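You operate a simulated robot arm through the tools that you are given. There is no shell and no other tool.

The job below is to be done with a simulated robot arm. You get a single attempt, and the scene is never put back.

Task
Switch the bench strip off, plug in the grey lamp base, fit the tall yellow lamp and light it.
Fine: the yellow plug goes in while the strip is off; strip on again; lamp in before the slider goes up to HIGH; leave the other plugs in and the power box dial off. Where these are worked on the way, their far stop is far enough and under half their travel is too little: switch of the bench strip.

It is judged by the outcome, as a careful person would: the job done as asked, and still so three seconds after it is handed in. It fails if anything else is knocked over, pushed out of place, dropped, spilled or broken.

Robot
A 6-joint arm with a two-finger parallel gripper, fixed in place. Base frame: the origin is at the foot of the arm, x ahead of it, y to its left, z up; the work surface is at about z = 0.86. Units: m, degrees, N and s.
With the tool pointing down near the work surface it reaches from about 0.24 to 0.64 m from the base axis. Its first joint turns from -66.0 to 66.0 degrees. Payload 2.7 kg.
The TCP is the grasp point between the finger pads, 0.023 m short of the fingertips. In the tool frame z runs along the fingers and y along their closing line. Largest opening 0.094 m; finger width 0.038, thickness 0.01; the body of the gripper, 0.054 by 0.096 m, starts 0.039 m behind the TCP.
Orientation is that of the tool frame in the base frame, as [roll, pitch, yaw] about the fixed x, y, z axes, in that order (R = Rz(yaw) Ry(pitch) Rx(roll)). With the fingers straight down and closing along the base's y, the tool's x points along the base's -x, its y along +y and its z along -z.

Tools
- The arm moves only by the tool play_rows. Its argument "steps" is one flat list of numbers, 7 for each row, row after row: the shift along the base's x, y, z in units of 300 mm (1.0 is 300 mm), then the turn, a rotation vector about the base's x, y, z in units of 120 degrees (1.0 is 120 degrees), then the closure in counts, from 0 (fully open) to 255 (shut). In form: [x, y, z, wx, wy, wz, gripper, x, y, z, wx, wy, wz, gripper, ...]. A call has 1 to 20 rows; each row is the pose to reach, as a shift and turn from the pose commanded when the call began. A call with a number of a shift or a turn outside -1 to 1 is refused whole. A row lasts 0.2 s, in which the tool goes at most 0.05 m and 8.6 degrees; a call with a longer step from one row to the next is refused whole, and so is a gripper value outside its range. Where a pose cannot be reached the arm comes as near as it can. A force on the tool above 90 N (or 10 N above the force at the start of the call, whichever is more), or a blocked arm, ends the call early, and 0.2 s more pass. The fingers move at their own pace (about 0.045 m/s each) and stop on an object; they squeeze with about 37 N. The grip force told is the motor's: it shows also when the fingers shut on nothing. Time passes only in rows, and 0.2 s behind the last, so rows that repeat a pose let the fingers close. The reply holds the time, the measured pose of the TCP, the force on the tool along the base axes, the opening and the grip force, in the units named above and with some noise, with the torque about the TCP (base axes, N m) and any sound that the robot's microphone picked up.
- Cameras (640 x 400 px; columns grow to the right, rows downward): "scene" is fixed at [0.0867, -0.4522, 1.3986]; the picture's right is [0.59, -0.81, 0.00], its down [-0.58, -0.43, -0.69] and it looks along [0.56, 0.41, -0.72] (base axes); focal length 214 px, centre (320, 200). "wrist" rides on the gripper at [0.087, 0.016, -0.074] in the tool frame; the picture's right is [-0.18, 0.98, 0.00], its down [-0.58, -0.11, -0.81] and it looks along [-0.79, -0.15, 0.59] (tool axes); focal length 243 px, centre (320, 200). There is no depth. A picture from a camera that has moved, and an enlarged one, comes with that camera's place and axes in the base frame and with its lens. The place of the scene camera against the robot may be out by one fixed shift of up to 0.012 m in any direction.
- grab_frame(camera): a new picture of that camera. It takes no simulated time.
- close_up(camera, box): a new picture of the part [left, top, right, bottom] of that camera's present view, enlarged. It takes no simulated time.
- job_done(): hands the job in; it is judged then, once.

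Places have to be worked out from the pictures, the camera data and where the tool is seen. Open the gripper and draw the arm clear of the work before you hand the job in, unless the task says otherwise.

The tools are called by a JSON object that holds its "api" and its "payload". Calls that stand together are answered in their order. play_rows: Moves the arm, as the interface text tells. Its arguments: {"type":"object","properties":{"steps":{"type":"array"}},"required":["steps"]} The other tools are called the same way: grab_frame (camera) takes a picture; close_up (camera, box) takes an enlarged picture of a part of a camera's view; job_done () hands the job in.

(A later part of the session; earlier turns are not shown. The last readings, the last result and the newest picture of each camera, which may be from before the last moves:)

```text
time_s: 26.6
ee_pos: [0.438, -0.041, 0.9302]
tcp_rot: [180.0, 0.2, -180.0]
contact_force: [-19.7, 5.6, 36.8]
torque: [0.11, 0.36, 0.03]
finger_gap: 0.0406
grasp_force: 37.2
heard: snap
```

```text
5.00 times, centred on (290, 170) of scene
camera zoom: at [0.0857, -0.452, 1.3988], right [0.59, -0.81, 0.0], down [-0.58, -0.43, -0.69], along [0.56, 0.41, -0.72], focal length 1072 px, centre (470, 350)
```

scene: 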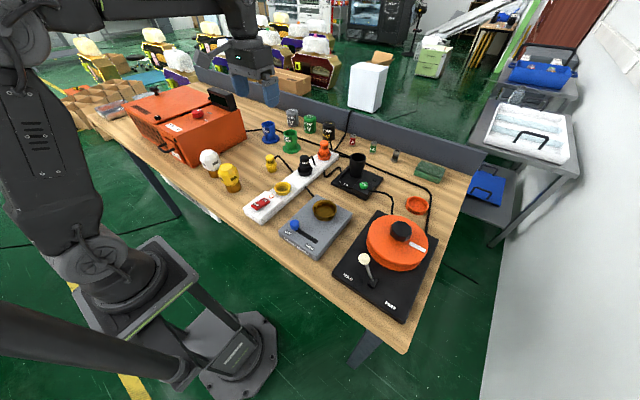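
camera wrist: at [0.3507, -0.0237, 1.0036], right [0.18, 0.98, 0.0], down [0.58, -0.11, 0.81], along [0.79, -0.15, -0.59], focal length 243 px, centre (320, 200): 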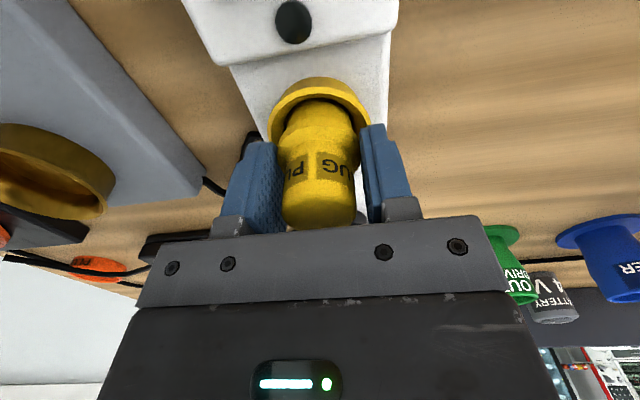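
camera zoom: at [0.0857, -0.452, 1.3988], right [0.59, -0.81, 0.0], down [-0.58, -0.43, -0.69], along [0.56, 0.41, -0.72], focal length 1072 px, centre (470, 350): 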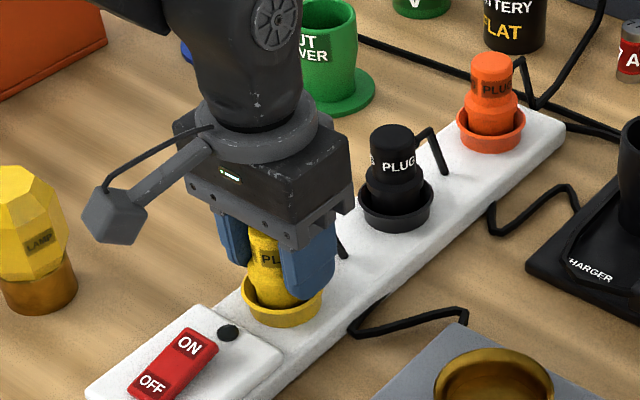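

The call was refused for one over-long step; nothing moved and the plug still sits in the cup. I repeat the release and lift with shorter steps.

{"api": "play_rows", "payload": {"steps": [0, 0, 0.003, 0, 0, 0, 90, 0, 0, 0.003, 0, 0, 0, 90, 0, 0, 0.003, 0, 0, 0, 90, 0, 0, 0.003, 0, 0, 0, 90, 0, 0, 0.05, 0, 0, 0, 90, 0, 0, 0.13, 0, 0, 0, 90, 0, 0, 0.22, 0, 0, 0, 90, -0.1, 0, 0.3, 0, 0, 0, 90, -0.2, 0, 0.36, 0, 0, 0, 90, -0.3, 0, 0.4, 0, 0, 0, 90, -0.3, 0, 0.4, 0, 0, 0, 90]}}

{"api": "grab_frame", "payload": {"camera": "wrist"}}

{"api": "close_up", "payload": {"camera": "scene", "box": [230, 130, 350, 210]}}

```text
time_s: 29.0
ee_pos: [0.3474, -0.0392, 1.0465]
tcp_rot: [180.0, -0.2, 180.0]
contact_force: [0.8, -0.4, -0.3]
torque: [0.03, -0.01, -0.03]
finger_gap: 0.0608
grasp_force: 0.0
```

```text
taken
camera wrist: at [0.2608, -0.0226, 1.1206], right [0.18, 0.98, 0.0], down [0.58, -0.11, 0.81], along [0.79, -0.15, -0.59], focal length 243 px, centre (320, 200)
```

wrist: 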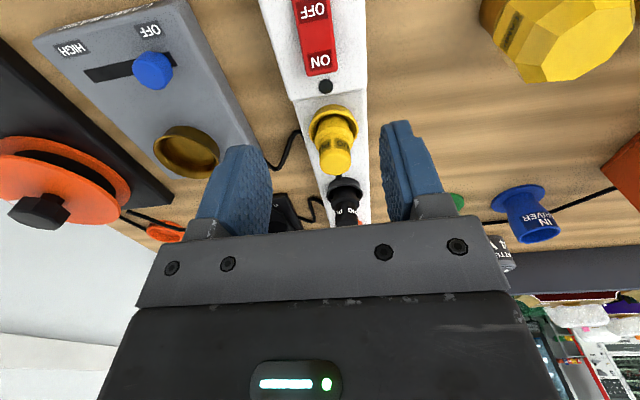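

```text
5.00 times, centred on (290, 170) of scene
camera zoom: at [0.0867, -0.4522, 1.3986], right [0.59, -0.81, 0.0], down [-0.58, -0.43, -0.69], along [0.56, 0.41, -0.72], focal length 1072 px, centre (470, 350)
```

zoom: 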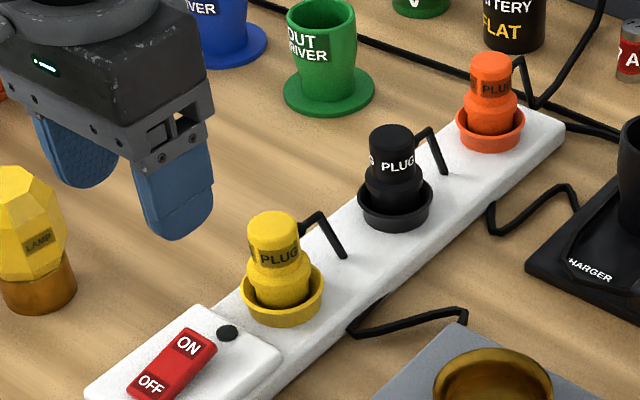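

The plug sits in its cup like its neighbours and the strip has not shifted. To press only the ON end without touching the pilot light, I turn the closed gripper 90° (narrow footprint along x) and hover at (0.359, -0.040).

{"api": "play_rows", "payload": {"steps": [0.005, 0, -0.02, 0, 0, 0.0625, 255, 0.01, 0, -0.04, 0, 0, 0.125, 255, 0.015, 0, -0.06, 0, 0, 0.1875, 255, 0.02, 0, -0.08, 0, 0, 0.25, 255, 0.025, 0, -0.1, 0, 0, 0.3125, 255, 0.03, 0, -0.12, 0, 0, 0.375, 255, 0.035, 0, -0.14, 0, 0, 0.4375, 255, 0.04, 0, -0.16, 0, 0, 0.5, 255, 0.042, 0, -0.18, 0, 0, 0.5625, 255, 0.042, 0, -0.2, 0, 0, 0.625, 255, 0.042, 0, -0.22, 0, 0, 0.6875, 255, 0.042, 0, -0.25, 0, 0, 0.75, 255, 0.042, 0, -0.283, 0, 0, 0.75, 255, 0.042, 0, -0.283, 0, 0, 0.75, 255]}}

{"api": "close_up", "payload": {"camera": "scene", "box": [230, 150, 330, 230]}}

{"api": "grab_frame", "payload": {"camera": "wrist"}}

```text
time_s: 32.0
ee_pos: [0.3622, -0.0405, 0.9621]
tcp_rot: [-179.9, 0.1, -89.9]
contact_force: [0.1, 0.4, 0.6]
torque: [-0.02, 0.02, 0.02]
finger_gap: 0.0
grasp_force: 36.9
```

```text
5.00 times, centred on (280, 190) of scene
camera zoom: at [0.0867, -0.4522, 1.3986], right [0.59, -0.81, 0.0], down [-0.58, -0.43, -0.69], along [0.56, 0.41, -0.72], focal length 1072 px, centre (520, 250)
```

zoom: 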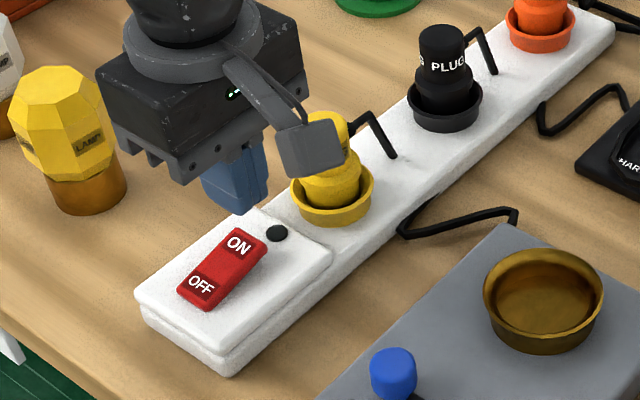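

```text
taken
camera wrist: at [0.3452, -0.1264, 1.0371], right [-0.98, 0.18, 0.0], down [0.11, 0.58, 0.81], along [0.15, 0.79, -0.59], focal length 243 px, centre (320, 200)
```

wrist: 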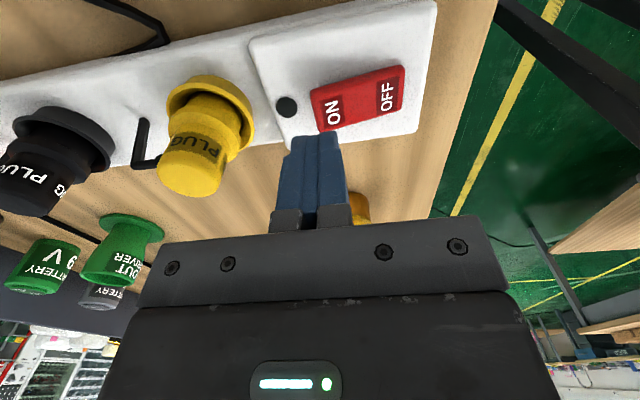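

The tool is above the ON end (edge ≈ x 0.364), clear of the pilot light. I shift 2 mm back and press down in small steps.

{"api": "play_rows", "payload": {"steps": [-0.007, 0, -0.05, 0, 0, 0, 255, -0.007, 0, -0.085, 0, 0, 0, 255, -0.007, 0, -0.1, 0, 0, 0, 255, -0.007, 0, -0.107, 0, 0, 0, 255, -0.007, 0, -0.113, 0, 0, 0, 255, -0.007, 0, -0.12, 0, 0, 0, 255]}}

{"api": "close_up", "payload": {"camera": "scene", "box": [230, 150, 330, 230]}}

{"api": "grab_frame", "payload": {"camera": "wrist"}}

```text
time_s: 33.4
ee_pos: [0.3563, -0.04, 0.9262]
tcp_rot: [179.9, 0.0, -90.0]
contact_force: [-2.1, 1.3, 7.6]
torque: [0.02, 0.16, 0.0]
finger_gap: 0.0
grasp_force: 36.9
```

```text
5.00 times, centred on (280, 190) of scene
camera zoom: at [0.0866, -0.4521, 1.3987], right [0.59, -0.81, 0.0], down [-0.58, -0.43, -0.69], along [0.56, 0.41, -0.72], focal length 1072 px, centre (520, 250)
```

zoom: 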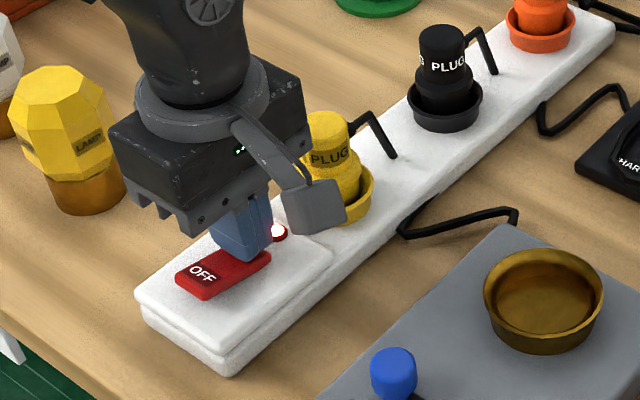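

```text
taken
camera wrist: at [0.3409, -0.1261, 1.0007], right [-0.98, 0.18, 0.0], down [0.11, 0.58, 0.81], along [0.15, 0.79, -0.59], focal length 243 px, centre (320, 200)
```

wrist: 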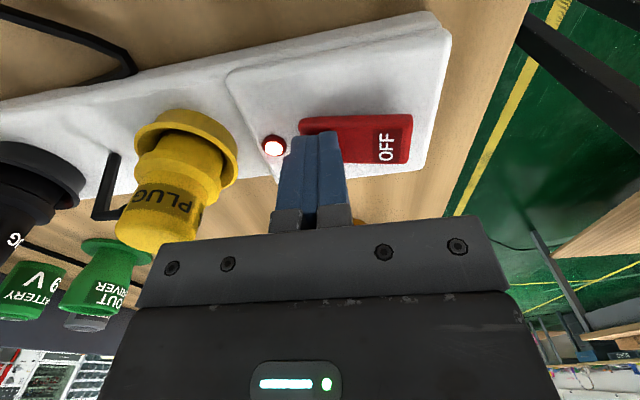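

The pilot light is lit again with only 8 N. I press another 2–3 mm to reach the stop.

{"api": "play_rows", "payload": {"steps": [0, 0, -0.004, 0, 0, 0, 255, 0, 0, -0.008, 0, 0, 0, 255]}}

```text
time_s: 34.0
ee_pos: [0.3571, -0.0407, 0.9248]
tcp_rot: [-179.7, 0.0, -89.9]
contact_force: [-16.4, 7.4, 57.3]
torque: [0.12, 0.94, -0.11]
finger_gap: 0.0
grasp_force: 36.9
```

The stop is reached (57 N) and the strip is on. I lift straight up, then move toward the yellow lamp with the gripper opening to view it.

{"api": "play_rows", "payload": {"steps": [0, 0, 0.05, 0, 0, 0, 255, 0, 0, 0.15, 0, 0, 0, 255, 0, 0, 0.3, 0, 0, 0, 200, 0, 0.1, 0.4, 0, 0, 0, 100, 0, 0.2, 0.47, 0, 0, 0, 0, 0, 0.233, 0.47, 0, 0, 0, 0, 0, 0.233, 0.47, 0, 0, 0, 0]}}

{"api": "grab_frame", "payload": {"camera": "wrist"}}

{"api": "close_up", "payload": {"camera": "wrist", "box": [220, 20, 420, 200]}}

{"api": "grab_frame", "payload": {"camera": "scene"}}

```text
time_s: 35.6
ee_pos: [0.3573, 0.0298, 1.0618]
tcp_rot: [-179.9, 0.1, -89.9]
contact_force: [-0.2, -0.6, -0.2]
torque: [0.03, 0.05, 0.01]
finger_gap: 0.094
grasp_force: 0.0
```

```text
taken
camera wrist: at [0.3409, -0.0563, 1.1368], right [-0.98, 0.18, 0.0], down [0.11, 0.58, 0.81], along [0.15, 0.79, -0.59], focal length 243 px, centre (320, 200)
```

wrist: 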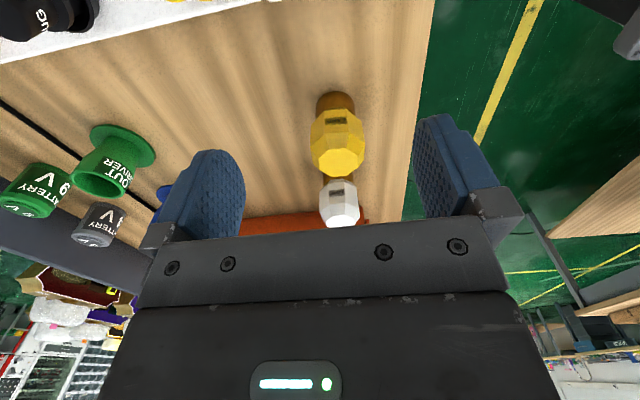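

```text
2.22 times, centred on (320, 110) of wrist
camera zoom: at [0.3409, -0.0563, 1.1368], right [-0.98, 0.18, 0.0], down [0.11, 0.58, 0.81], along [0.15, 0.79, -0.59], focal length 539 px, centre (320, 400)
```

zoom: 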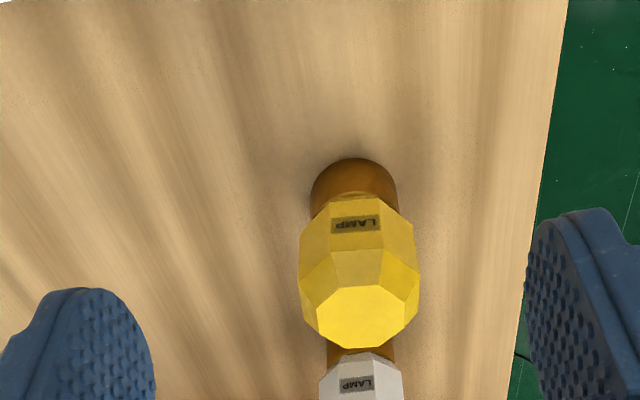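

```text
taken
```

scene: 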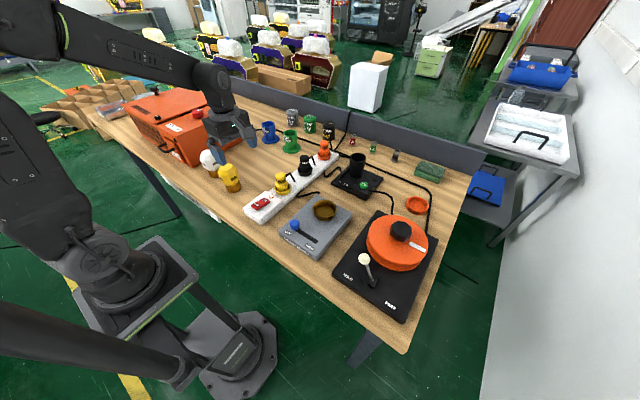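

The yellow lamp is an octagonal bulb with a facet facing me (so flats face ±x and ±y), centred near (0.353, 0.126), top near z 0.957. I zoom in to see its profile before gripping.

{"api": "close_up", "payload": {"camera": "wrist", "box": [290, 80, 380, 190]}}

{"api": "close_up", "payload": {"camera": "scene", "box": [200, 150, 260, 200]}}

{"api": "close_up", "payload": {"camera": "scene", "box": [240, 160, 340, 230]}}

```text
3.64 times, centred on (335, 135) of wrist
camera zoom: at [0.3409, -0.0563, 1.1368], right [-0.98, 0.18, 0.0], down [0.11, 0.58, 0.81], along [0.15, 0.79, -0.59], focal length 882 px, centre (266, 436)
```

zoom: 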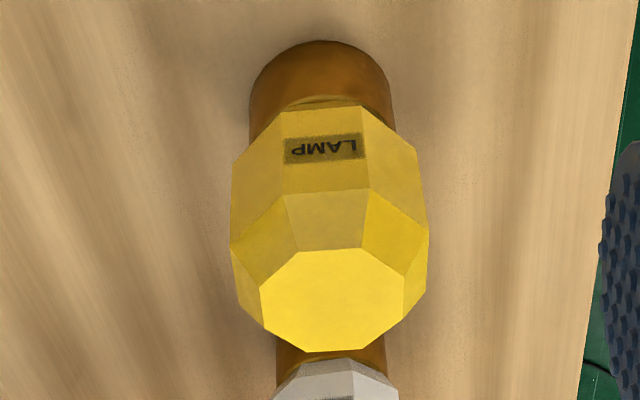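

```text
8.00 times, centred on (230, 175) of scene
camera zoom: at [0.0867, -0.4522, 1.3986], right [0.59, -0.81, 0.0], down [-0.58, -0.43, -0.69], along [0.56, 0.41, -0.72], focal length 1716 px, centre (1040, 400)
```

zoom: 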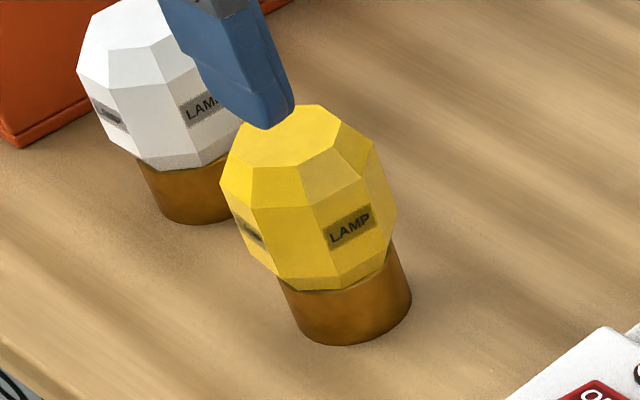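

```text
5.71 times, centred on (290, 195) of scene
camera zoom: at [0.0867, -0.4522, 1.3986], right [0.59, -0.81, 0.0], down [-0.58, -0.43, -0.69], along [0.56, 0.41, -0.72], focal length 1226 px, centre (491, 229)
```

zoom: 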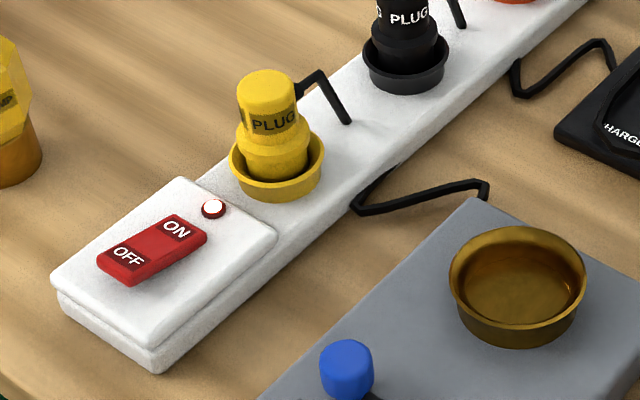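

The strip is on (light lit) and the plug is seated. The lamp axis is at (0.355, 0.125) with vertical flats (58 mm across) from z≈0.898 to 0.942; I centre the open gripper above it first.

{"api": "play_rows", "payload": {"steps": [-0.0067, 0.1, 0, 0, 0, 0, 0, -0.0067, 0.22, -0.02, 0, 0, 0, 0, -0.0067, 0.318, -0.1, 0, 0, 0, 0, -0.0067, 0.318, -0.21, 0, 0, 0, 0, -0.0067, 0.318, -0.21, 0, 0, 0, 0]}}

{"api": "grab_frame", "payload": {"camera": "wrist"}}

{"api": "close_up", "payload": {"camera": "scene", "box": [180, 120, 280, 200]}}

```text
time_s: 36.8
ee_pos: [0.3563, 0.1264, 1.0001]
tcp_rot: [-179.9, 0.1, -90.1]
contact_force: [1.0, 0.7, -0.1]
torque: [0.01, 0.01, 0.0]
finger_gap: 0.0938
grasp_force: 0.0
```

```text
taken
camera wrist: at [0.3405, 0.0396, 1.0755], right [-0.98, 0.18, 0.0], down [0.11, 0.58, 0.81], along [0.15, 0.79, -0.59], focal length 243 px, centre (320, 200)
```

wrist: 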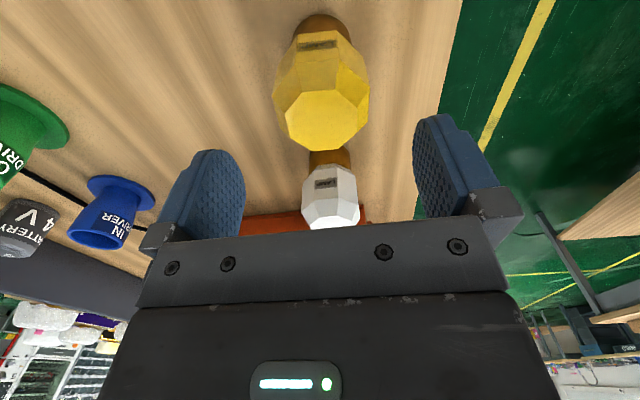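

```text
5.00 times, centred on (230, 160) of scene
camera zoom: at [0.0867, -0.4522, 1.3986], right [0.59, -0.81, 0.0], down [-0.58, -0.43, -0.69], along [0.56, 0.41, -0.72], focal length 1072 px, centre (770, 400)
```

zoom: 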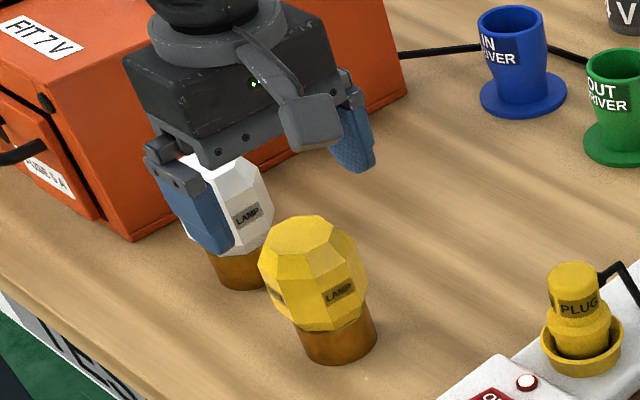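

Nearly aligned: the lamp is about 2–3 mm toward −x and −y of the tool axis. I correct, descend to TCP z≈0.926 and close on the flats.

{"api": "play_rows", "payload": {"steps": [-0.008, -0.008, -0.08, 0, 0, 0, 0, -0.008, -0.008, -0.16, 0, 0, 0, 0, -0.008, -0.008, -0.248, 0, 0, 0, 0, -0.008, -0.008, -0.248, 0, 0, 0, 0, -0.008, -0.008, -0.248, 0, 0, 0, 60, -0.008, -0.008, -0.248, 0, 0, 0, 100, -0.008, -0.008, -0.248, 0, 0, 0, 160, -0.008, -0.008, -0.248, 0, 0, 0, 255, -0.008, -0.008, -0.248, 0, 0, 0, 255, -0.008, -0.008, -0.248, 0, 0, 0, 255]}}

{"api": "grab_frame", "payload": {"camera": "wrist"}}

{"api": "close_up", "payload": {"camera": "scene", "box": [180, 120, 280, 200]}}

```text
time_s: 39.0
ee_pos: [0.3536, 0.1251, 0.9269]
tcp_rot: [-180.0, 0.1, -90.0]
contact_force: [0.3, -0.5, -0.5]
torque: [0.0, 0.0, -0.01]
finger_gap: 0.0612
grasp_force: 36.9
```

```text
taken
camera wrist: at [0.3381, 0.0377, 1.0014], right [-0.98, 0.18, 0.0], down [0.11, 0.58, 0.81], along [0.15, 0.79, -0.59], focal length 243 px, centre (320, 200)
```

wrist: 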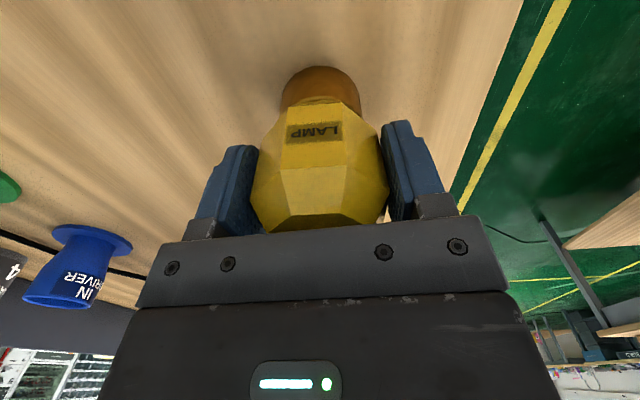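

```text
5.00 times, centred on (230, 160) of scene
camera zoom: at [0.0867, -0.4522, 1.3986], right [0.59, -0.81, 0.0], down [-0.58, -0.43, -0.69], along [0.56, 0.41, -0.72], focal length 1072 px, centre (770, 400)
```

zoom: 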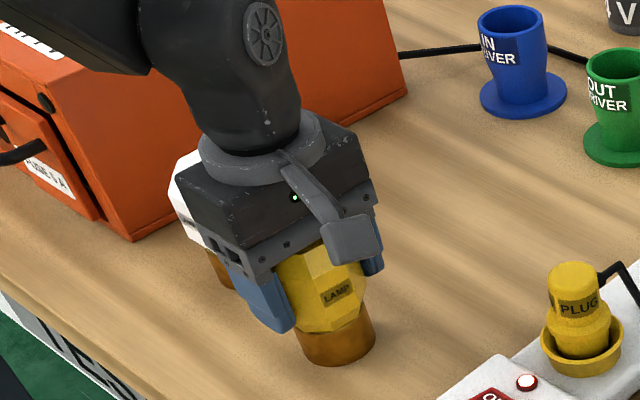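

Gripped on the flats at 61 mm gap. I lift slowly by about 15 mm and check that it holds.

{"api": "play_rows", "payload": {"steps": [0, 0, 0.005, 0, 0, 0, 255, 0, 0, 0.015, 0, 0, 0, 255, 0, 0, 0.03, 0, 0, 0, 255, 0, 0, 0.05, 0, 0, 0, 255, 0, 0, 0.05, 0, 0, 0, 255]}}

{"api": "grab_frame", "payload": {"camera": "wrist"}}

{"api": "close_up", "payload": {"camera": "scene", "box": [180, 120, 280, 200]}}

```text
time_s: 40.2
ee_pos: [0.3522, 0.1242, 0.9425]
tcp_rot: [-179.9, 0.1, -90.0]
contact_force: [0.2, -0.2, -1.0]
torque: [-0.01, -0.01, 0.02]
finger_gap: 0.0615
grasp_force: 37.4
```

```text
taken
camera wrist: at [0.3365, 0.0369, 1.0168], right [-0.98, 0.18, 0.0], down [0.11, 0.58, 0.81], along [0.15, 0.79, -0.59], focal length 243 px, centre (320, 200)
```

wrist: 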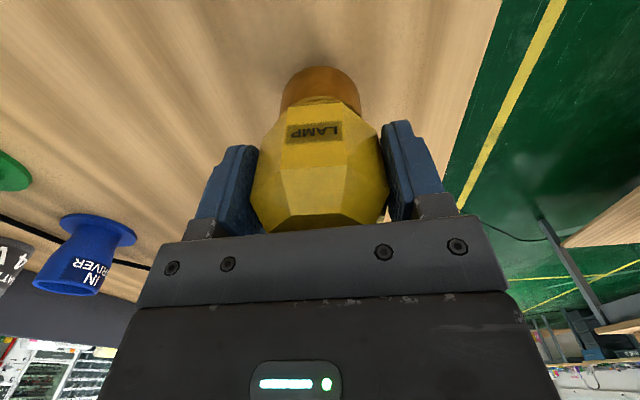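

```text
5.00 times, centred on (230, 160) of scene
camera zoom: at [0.0867, -0.4522, 1.3986], right [0.59, -0.81, 0.0], down [-0.58, -0.43, -0.69], along [0.56, 0.41, -0.72], focal length 1072 px, centre (770, 400)
```

zoom: 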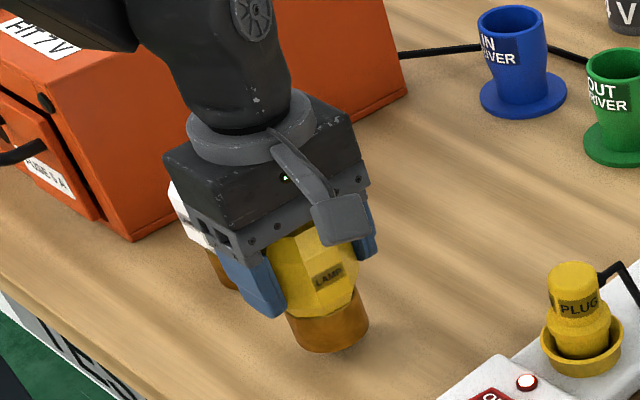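

The lamp is held securely. I raise it to clear everything and carry it slowly toward the lamp base, first to about (0.40, -0.10, 1.04).

{"api": "play_rows", "payload": {"steps": [0, 0, 0.06, 0, 0, 0, 255, 0, 0, 0.14, 0, 0, 0, 255, 0, 0, 0.23, 0, 0, 0, 255, 0, 0, 0.327, 0, 0, 0, 255, 0.02, -0.09, 0.327, 0, 0, 0, 255, 0.04, -0.18, 0.327, 0, 0, 0, 255, 0.06, -0.27, 0.327, 0, 0, 0, 255, 0.08, -0.36, 0.327, 0, 0, 0, 255, 0.1, -0.45, 0.327, 0, 0, 0, 255, 0.12, -0.54, 0.327, 0, 0, 0, 255, 0.14, -0.64, 0.327, 0, 0, 0, 255, 0.16, -0.747, 0.327, 0, 0, 0, 255, 0.16, -0.747, 0.327, 0, 0, 0, 255]}}

{"api": "close_up", "payload": {"camera": "scene", "box": [280, 180, 360, 250]}}

{"api": "grab_frame", "payload": {"camera": "wrist"}}

```text
time_s: 43.0
ee_pos: [0.4018, -0.102, 1.0368]
tcp_rot: [180.0, 0.1, -90.1]
contact_force: [0.8, 1.0, -1.6]
torque: [0.04, -0.03, 0.0]
finger_gap: 0.0612
grasp_force: 36.8
```

```text
5.71 times, centred on (320, 215) of scene
camera zoom: at [0.0867, -0.4522, 1.3986], right [0.59, -0.81, 0.0], down [-0.58, -0.43, -0.69], along [0.56, 0.41, -0.72], focal length 1226 px, centre (320, 114)
```

zoom: 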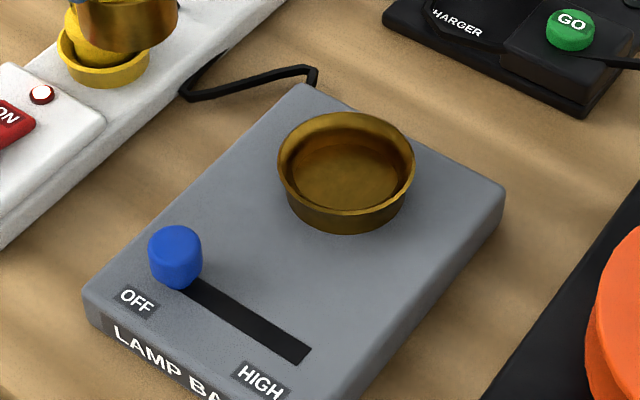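

```text
taken
camera wrist: at [0.3857, -0.189, 1.1122], right [-0.98, 0.18, 0.0], down [0.11, 0.58, 0.81], along [0.15, 0.79, -0.59], focal length 243 px, centre (320, 200)
```

wrist: 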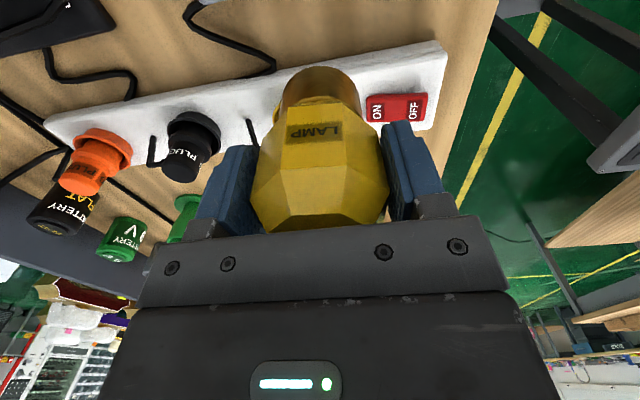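

The scene view puts the brass cup's rim centre roughly at (0.44, -0.21). I move the lamp over it at the same height and measure directly with the wrist camera.

{"api": "play_rows", "payload": {"steps": [0.03, -0.1, 0, 0, 0, 0, 255, 0.06, -0.2, 0, 0, 0, 0, 255, 0.09, -0.3, 0, 0, 0, 0, 255, 0.114, -0.377, 0, 0, 0, 0, 255, 0.114, -0.377, 0, 0, 0, 0, 255]}}

{"api": "grab_frame", "payload": {"camera": "wrist"}}

{"api": "close_up", "payload": {"camera": "wrist", "box": [220, 0, 420, 130]}}

{"api": "close_up", "payload": {"camera": "scene", "box": [280, 160, 380, 250]}}

```text
time_s: 44.2
ee_pos: [0.4371, -0.2159, 1.0418]
tcp_rot: [180.0, 0.1, -90.1]
contact_force: [-0.2, -0.5, -1.1]
torque: [0.0, 0.01, -0.01]
finger_gap: 0.0611
grasp_force: 36.7
```

```text
taken
camera wrist: at [0.4203, -0.3018, 1.1166], right [-0.98, 0.18, 0.0], down [0.11, 0.58, 0.81], along [0.15, 0.79, -0.59], focal length 243 px, centre (320, 200)
```

wrist: 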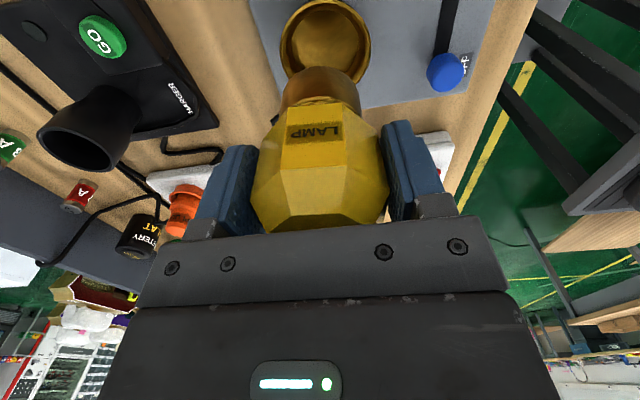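

```text
3.08 times, centred on (320, 65) of wrist
camera zoom: at [0.4203, -0.3018, 1.1166], right [-0.98, 0.18, 0.0], down [0.11, 0.58, 0.81], along [0.15, 0.79, -0.59], focal length 746 px, centre (320, 615)
```

zoom: 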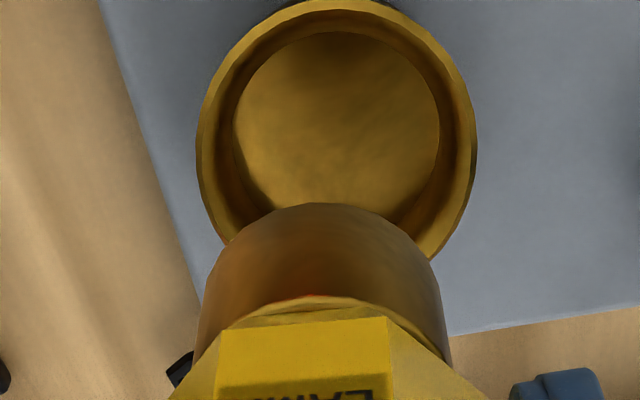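

```text
4.44 times, centred on (330, 205) of scene
camera zoom: at [0.0867, -0.4522, 1.3986], right [0.59, -0.81, 0.0], down [-0.58, -0.43, -0.69], along [0.56, 0.41, -0.72], focal length 953 px, centre (276, 178)
```

zoom: 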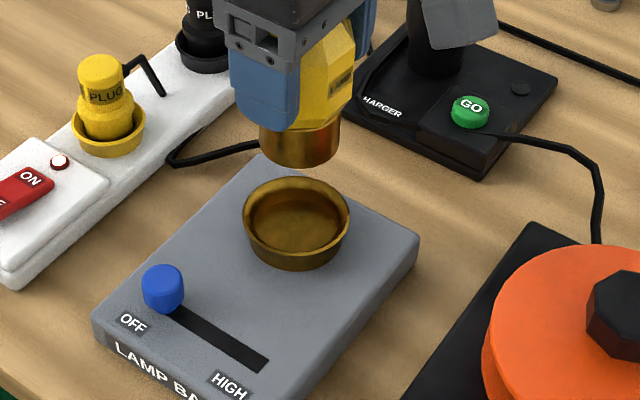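

From the wrist close-up, the cup centre is about 3 mm toward −x and 3 mm toward +y of the lamp's axis. I correct that and lower to 2 cm above the rim to check again.

{"api": "play_rows", "payload": {"steps": [-0.01, 0.01, -0.04, 0, 0, 0, 255, -0.01, 0.01, -0.09, 0, 0, 0, 255, -0.01, 0.01, -0.14, 0, 0, 0, 255, -0.01, 0.01, -0.17, 0, 0, 0, 255, -0.01, 0.01, -0.17, 0, 0, 0, 255]}}

{"api": "close_up", "payload": {"camera": "wrist", "box": [220, 0, 420, 130]}}

{"api": "close_up", "payload": {"camera": "scene", "box": [290, 170, 360, 240]}}

```text
time_s: 45.4
ee_pos: [0.4335, -0.2115, 0.9901]
tcp_rot: [180.0, 0.1, -90.0]
contact_force: [0.8, 0.9, -1.5]
torque: [-0.01, -0.03, 0.0]
finger_gap: 0.0612
grasp_force: 37.0
```

```text
3.08 times, centred on (320, 65) of wrist
camera zoom: at [0.4172, -0.2974, 1.0646], right [-0.98, 0.18, 0.0], down [0.11, 0.58, 0.81], along [0.15, 0.79, -0.59], focal length 746 px, centre (320, 615)
```

zoom: 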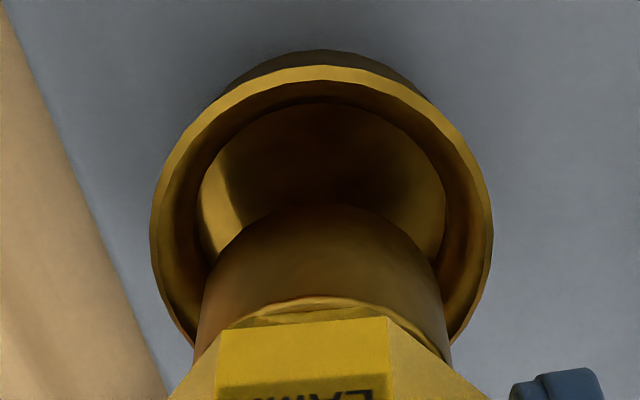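

```text
5.71 times, centred on (325, 205) of scene
camera zoom: at [0.0867, -0.4522, 1.3986], right [0.59, -0.81, 0.0], down [-0.58, -0.43, -0.69], along [0.56, 0.41, -0.72], focal length 1226 px, centre (291, 171)
```

zoom: 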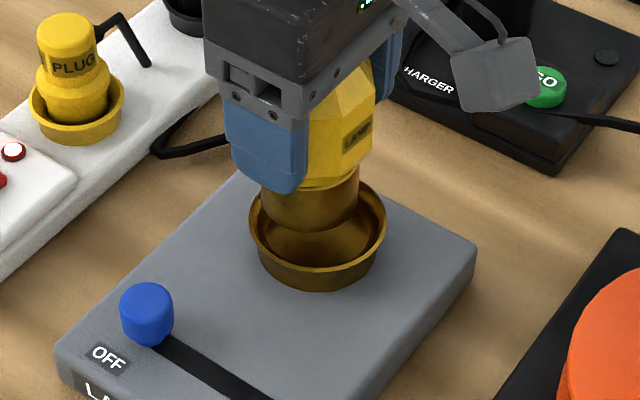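

The lamp is nearly centred over the cup; the scene view suggests a couple of millimetres more toward −y. I shift 2.5 mm and lower gently into the rim, reading forces.

{"api": "play_rows", "payload": {"steps": [0.002, -0.0083, -0.02, 0, 0, 0, 255, 0.002, -0.0083, -0.045, 0, 0, 0, 255, 0.002, -0.0083, -0.065, 0, 0, 0, 255, 0.002, -0.0083, -0.08, 0, 0, 0, 255, 0.002, -0.0083, -0.09, 0, 0, 0, 255]}}

{"api": "close_up", "payload": {"camera": "wrist", "box": [220, 0, 420, 130]}}

{"api": "close_up", "payload": {"camera": "scene", "box": [290, 170, 360, 240]}}

```text
time_s: 46.6
ee_pos: [0.434, -0.2144, 0.9641]
tcp_rot: [-179.8, -0.1, -90.0]
contact_force: [-11.7, -8.0, 28.2]
torque: [0.15, 0.43, 0.1]
finger_gap: 0.0613
grasp_force: 36.7
```

```text
3.08 times, centred on (320, 65) of wrist
camera zoom: at [0.4172, -0.3012, 1.0385], right [-0.98, 0.18, 0.0], down [0.11, 0.58, 0.81], along [0.15, 0.79, -0.59], focal length 746 px, centre (320, 615)
```

zoom: 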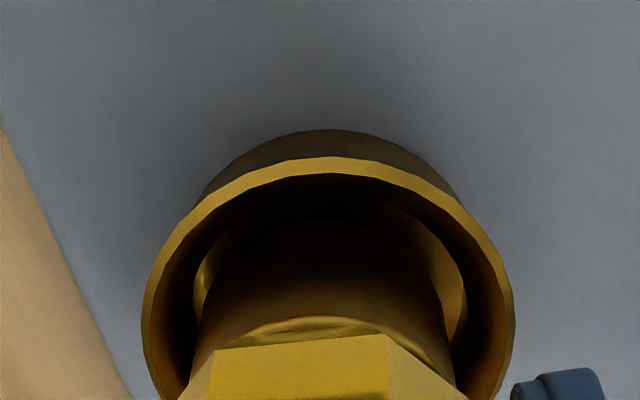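

```text
5.71 times, centred on (325, 205) of scene
camera zoom: at [0.086, -0.4522, 1.3987], right [0.59, -0.81, 0.0], down [-0.58, -0.43, -0.69], along [0.56, 0.41, -0.72], focal length 1226 px, centre (291, 171)
```

zoom: 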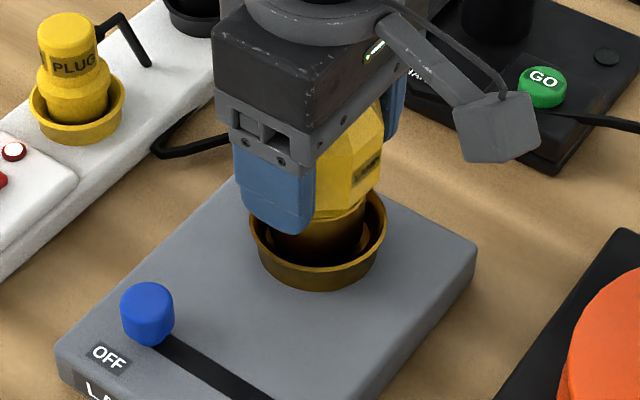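

Contact at the funnel: the force (−12, −8, +28 N) says the lamp rides on the +x/+y side of the cup wall. I ease up 3 mm, shift 2 mm toward −x and 1.5 mm toward −y, and lower again.

{"api": "play_rows", "payload": {"steps": [0, 0, 0.01, 0, 0, 0, 255, -0.0065, -0.005, 0.012, 0, 0, 0, 255, -0.0065, -0.005, 0.005, 0, 0, 0, 255, -0.0065, -0.005, 0, 0, 0, 0, 255, -0.0065, -0.005, -0.005, 0, 0, 0, 255]}}

{"api": "close_up", "payload": {"camera": "wrist", "box": [220, 0, 420, 130]}}

{"api": "close_up", "payload": {"camera": "scene", "box": [290, 170, 360, 240]}}

```text
time_s: 47.8
ee_pos: [0.4316, -0.2148, 0.9626]
tcp_rot: [-179.8, 0.0, -90.0]
contact_force: [-0.4, 4.5, 18.0]
torque: [0.72, -0.1, 0.05]
finger_gap: 0.0615
grasp_force: 37.0
```

```text
3.08 times, centred on (320, 65) of wrist
camera zoom: at [0.4155, -0.302, 1.0369], right [-0.98, 0.18, 0.0], down [0.11, 0.58, 0.81], along [0.15, 0.79, -0.59], focal length 746 px, centre (320, 615)
```

zoom: 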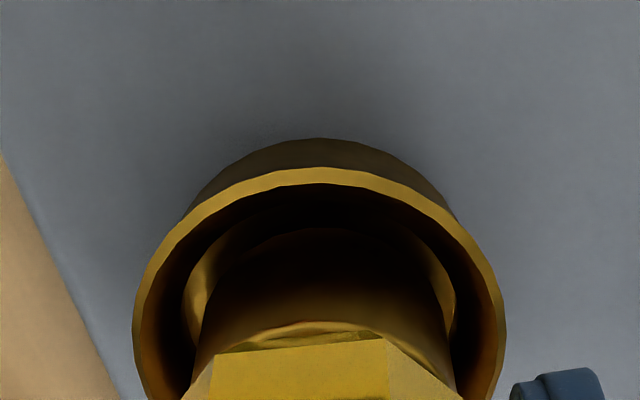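

```text
5.71 times, centred on (325, 205) of scene
camera zoom: at [0.0864, -0.452, 1.3987], right [0.59, -0.81, 0.0], down [-0.58, -0.43, -0.69], along [0.56, 0.41, -0.72], focal length 1226 px, centre (291, 171)
```

zoom: 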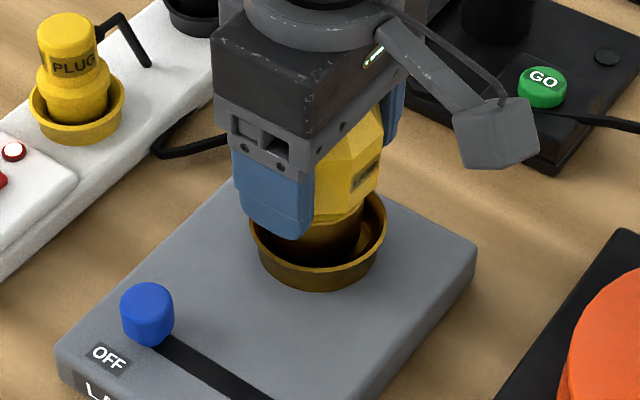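

Now the sideways forces are near zero and the lamp is centred within about 1 mm. I press down further in small steps, watching for a snap or a seating stop.

{"api": "play_rows", "payload": {"steps": [0, 0, -0.005, 0, 0, 0, 255, 0, 0, -0.01, 0, 0, 0, 255, 0, 0, -0.015, 0, 0, 0, 255]}}

{"api": "close_up", "payload": {"camera": "wrist", "box": [220, 0, 420, 130]}}

{"api": "close_up", "payload": {"camera": "scene", "box": [290, 170, 360, 240]}}

```text
time_s: 48.6
ee_pos: [0.4301, -0.2165, 0.9592]
tcp_rot: [-179.5, -0.3, -90.0]
contact_force: [-7.8, -6.6, 44.2]
torque: [0.86, 0.57, 0.17]
finger_gap: 0.0614
grasp_force: 36.9
```

```text
3.08 times, centred on (320, 65) of wrist
camera zoom: at [0.4148, -0.303, 1.0352], right [-0.98, 0.18, -0.01], down [0.1, 0.59, 0.8], along [0.15, 0.79, -0.59], focal length 746 px, centre (320, 615)
```

zoom: 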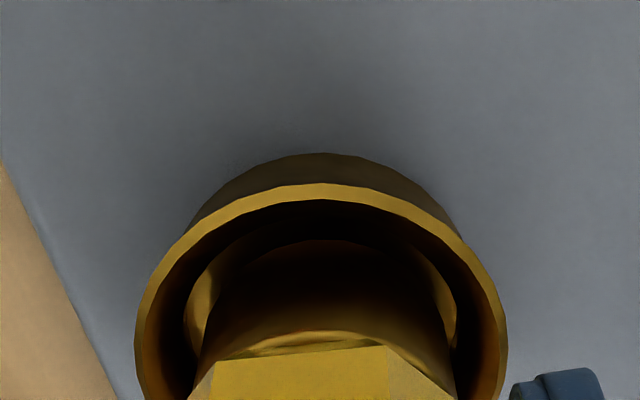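

```text
5.71 times, centred on (325, 205) of scene
camera zoom: at [0.0859, -0.4521, 1.3987], right [0.59, -0.81, 0.0], down [-0.58, -0.43, -0.69], along [0.56, 0.41, -0.72], focal length 1226 px, centre (291, 171)
```

zoom: 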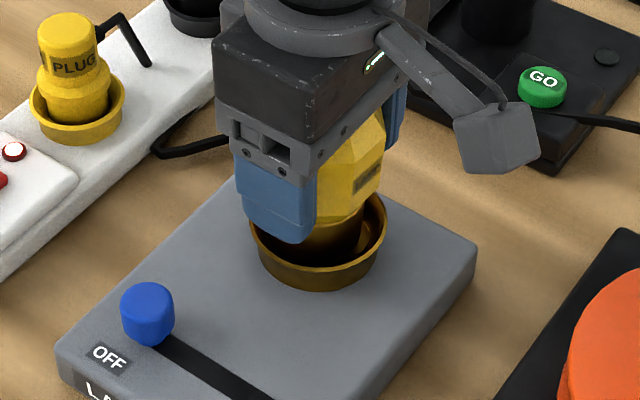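

Force is 44 N without a snap and the lamp seems to have ridden up slightly in the fingers. I look closer before doing more.

{"api": "close_up", "payload": {"camera": "wrist", "box": [250, 40, 400, 140]}}

{"api": "close_up", "payload": {"camera": "scene", "box": [305, 185, 345, 225]}}

{"api": "grab_frame", "payload": {"camera": "wrist"}}

```text
4.00 times, centred on (325, 90) of wrist
camera zoom: at [0.4148, -0.303, 1.0352], right [-0.98, 0.18, -0.01], down [0.1, 0.59, 0.8], along [0.15, 0.79, -0.59], focal length 970 px, centre (300, 640)
```

zoom: 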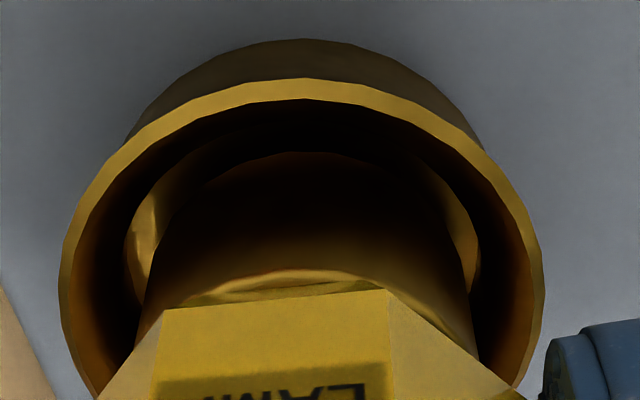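

```text
10.00 times, centred on (325, 205) of scene
camera zoom: at [0.0859, -0.4521, 1.3987], right [0.59, -0.81, 0.0], down [-0.58, -0.43, -0.69], along [0.56, 0.41, -0.72], focal length 2145 px, centre (270, 150)
```

zoom: 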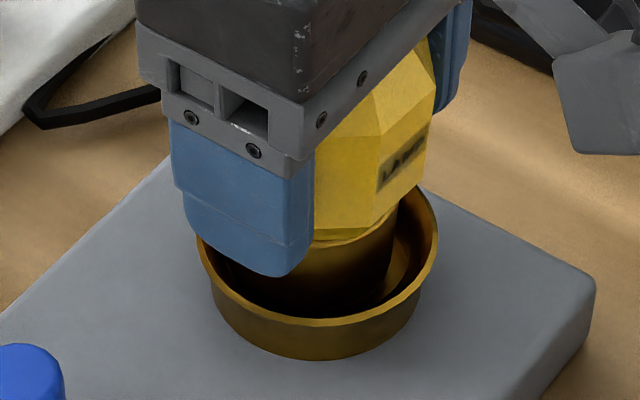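

```text
taken
camera wrist: at [0.4148, -0.303, 1.0352], right [-0.98, 0.18, -0.01], down [0.1, 0.59, 0.8], along [0.15, 0.79, -0.59], focal length 243 px, centre (320, 200)
```

wrist: 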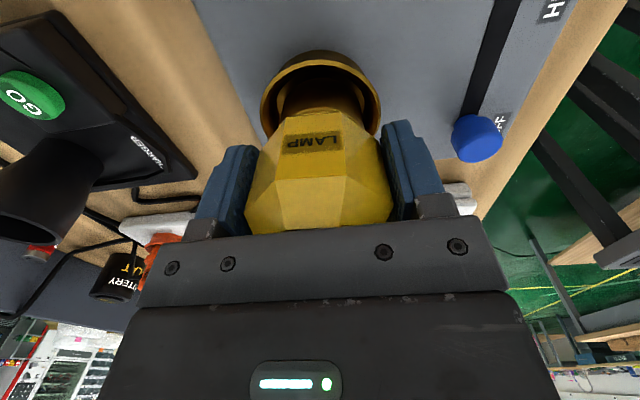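

The lamp is standing in the cup but about 2–2.5 mm too far toward +y and a touch tilted by the push. I unload it, shift 2.5 mm toward −y, and lower again listening for the snap.

{"api": "play_rows", "payload": {"steps": [0, 0, 0.015, 0, 0, 0, 255, 0, 0, 0.025, 0, 0, 0, 255, 0.002, -0.0083, 0.025, 0, 0, 0, 255, 0.002, -0.0083, 0.015, 0, 0, 0, 255, 0.002, -0.0083, 0.007, 0, 0, 0, 255, 0.002, -0.0083, 0.002, 0, 0, 0, 255]}}

{"api": "close_up", "payload": {"camera": "wrist", "box": [250, 40, 400, 140]}}

{"api": "close_up", "payload": {"camera": "scene", "box": [305, 185, 345, 225]}}

```text
time_s: 50.0
ee_pos: [0.431, -0.2178, 0.9599]
tcp_rot: [-179.8, 0.1, -89.8]
contact_force: [-12.1, 8.1, 48.6]
torque: [1.59, 1.55, 0.16]
finger_gap: 0.0615
grasp_force: 36.8
```

```text
4.00 times, centred on (325, 90) of wrist
camera zoom: at [0.4155, -0.3038, 1.0347], right [-0.98, 0.18, 0.0], down [0.11, 0.58, 0.81], along [0.15, 0.79, -0.59], focal length 970 px, centre (300, 640)
```

zoom: 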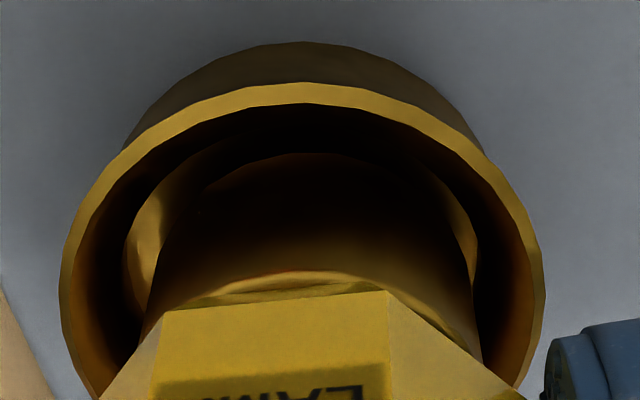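

```text
10.00 times, centred on (325, 205) of scene
camera zoom: at [0.0857, -0.4517, 1.3989], right [0.59, -0.81, 0.0], down [-0.58, -0.43, -0.69], along [0.56, 0.41, -0.72], focal length 2145 px, centre (270, 150)
```

zoom: 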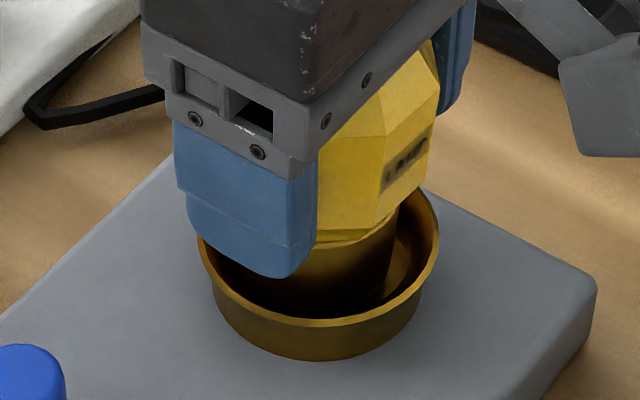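

The torque reading shows the contact is at the lamp's +y bottom edge: it stands on the cup's sloping wall there and has tipped a little in the fingers. I ease up, shift toward (+x, −y), lower with light load, and then let go so it settles upright in the cup.

{"api": "play_rows", "payload": {"steps": [0, 0, 0.015, 0, 0, 0, 255, 0, 0, 0.023, 0, 0, 0, 255, 0.005, -0.007, 0.023, 0, 0, 0, 255, 0.007, -0.012, 0.023, 0, 0, 0, 255, 0.007, -0.012, 0.018, 0, 0, 0, 255]}}

{"api": "close_up", "payload": {"camera": "scene", "box": [305, 185, 345, 225]}}

{"api": "close_up", "payload": {"camera": "wrist", "box": [250, 40, 400, 140]}}

```text
time_s: 51.2
ee_pos: [0.4333, -0.2228, 0.9617]
tcp_rot: [179.9, 0.1, -89.9]
contact_force: [-0.1, 0.0, -2.5]
torque: [-0.02, 0.0, 0.02]
finger_gap: 0.0613
grasp_force: 36.8
```

```text
10.00 times, centred on (325, 205) of scene
camera zoom: at [0.0867, -0.4522, 1.3986], right [0.59, -0.81, 0.0], down [-0.58, -0.43, -0.69], along [0.56, 0.41, -0.72], focal length 2145 px, centre (270, 150)
```

zoom: 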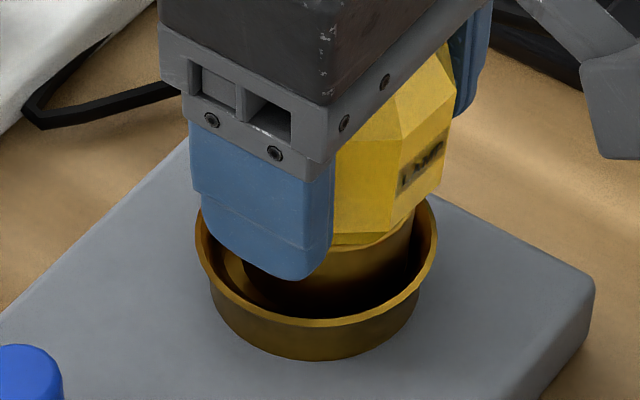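

```text
4.00 times, centred on (325, 90) of wrist
camera zoom: at [0.4173, -0.3089, 1.0353], right [-0.98, 0.18, 0.0], down [0.11, 0.58, 0.81], along [0.15, 0.79, -0.59], focal length 970 px, centre (300, 640)
```

zoom: 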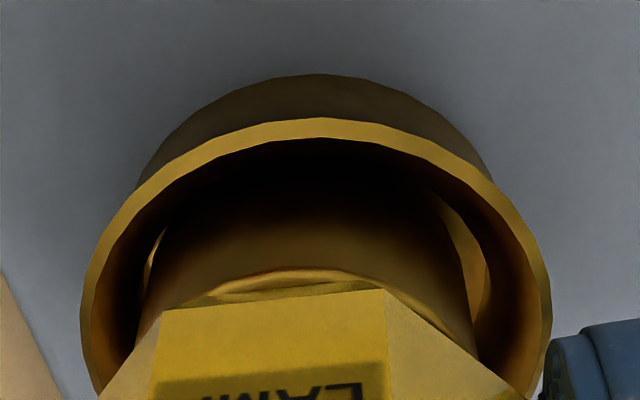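

No contact load now, but the views show I overshot by a couple of millimetres. I move back (−2 mm, +2 mm) and lower in 1 mm steps to feel for the floor.

{"api": "play_rows", "payload": {"steps": [-0.0065, 0.0065, 0, 0, 0, 0, 255, -0.0065, 0.0065, -0.004, 0, 0, 0, 255, -0.0065, 0.0065, -0.007, 0, 0, 0, 255, -0.0065, 0.0065, -0.01, 0, 0, 0, 255]}}

{"api": "close_up", "payload": {"camera": "scene", "box": [305, 185, 345, 225]}}

{"api": "close_up", "payload": {"camera": "wrist", "box": [250, 40, 400, 140]}}

```text
time_s: 52.2
ee_pos: [0.4322, -0.2202, 0.9586]
tcp_rot: [180.0, 0.1, -90.0]
contact_force: [-0.2, -0.2, -0.7]
torque: [0.01, 0.02, -0.04]
finger_gap: 0.0612
grasp_force: 36.9
```

```text
10.00 times, centred on (325, 205) of scene
camera zoom: at [0.0867, -0.4522, 1.3986], right [0.59, -0.81, 0.0], down [-0.58, -0.43, -0.69], along [0.56, 0.41, -0.72], focal length 2145 px, centre (270, 150)
```

zoom: 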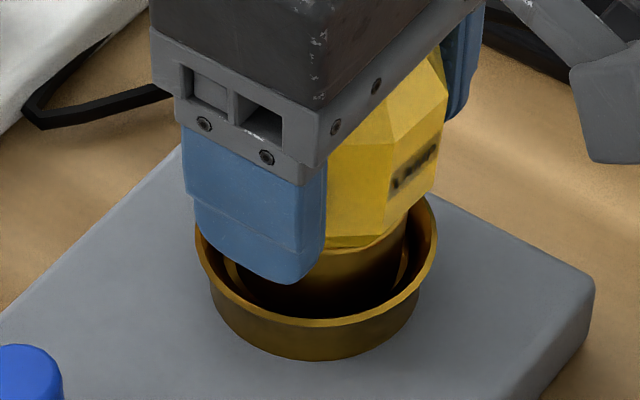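

```text
4.00 times, centred on (325, 90) of wrist
camera zoom: at [0.4162, -0.3071, 1.0338], right [-0.98, 0.18, 0.0], down [0.11, 0.58, 0.81], along [0.15, 0.79, -0.59], focal length 970 px, centre (300, 640)
```

zoom: 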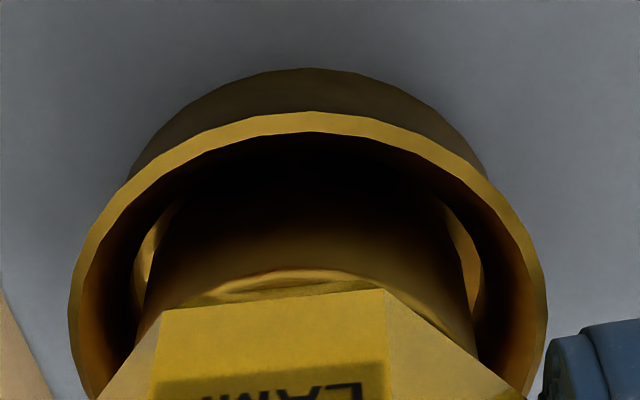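

No contact yet and the lamp is now centred in the cup in both views. I keep lowering in ~1.2 mm steps.

{"api": "play_rows", "payload": {"steps": [0, 0.001, -0.004, 0, 0, 0, 255, 0, 0.002, -0.008, 0, 0, 0, 255, 0, 0.002, -0.012, 0, 0, 0, 255, 0, 0.002, -0.016, 0, 0, 0, 255]}}

{"api": "close_up", "payload": {"camera": "scene", "box": [305, 185, 345, 225]}}

```text
time_s: 53.2
ee_pos: [0.4328, -0.2194, 0.9545]
tcp_rot: [179.9, 0.1, -90.0]
contact_force: [-0.9, -0.3, 0.2]
torque: [-0.02, 0.05, 0.01]
finger_gap: 0.0612
grasp_force: 36.7
```

```text
10.00 times, centred on (325, 205) of scene
camera zoom: at [0.0867, -0.4522, 1.3986], right [0.59, -0.81, 0.0], down [-0.58, -0.43, -0.69], along [0.56, 0.41, -0.72], focal length 2145 px, centre (270, 150)
```

zoom: 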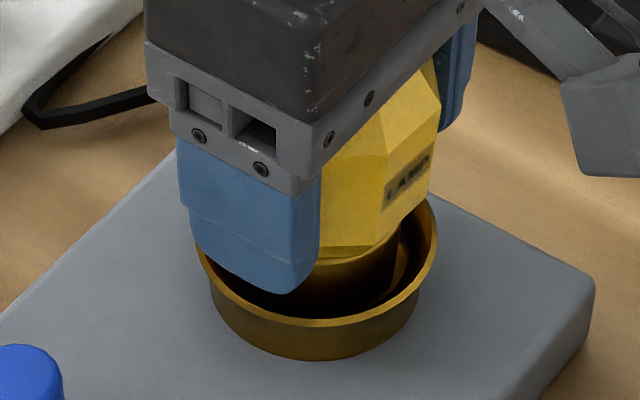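

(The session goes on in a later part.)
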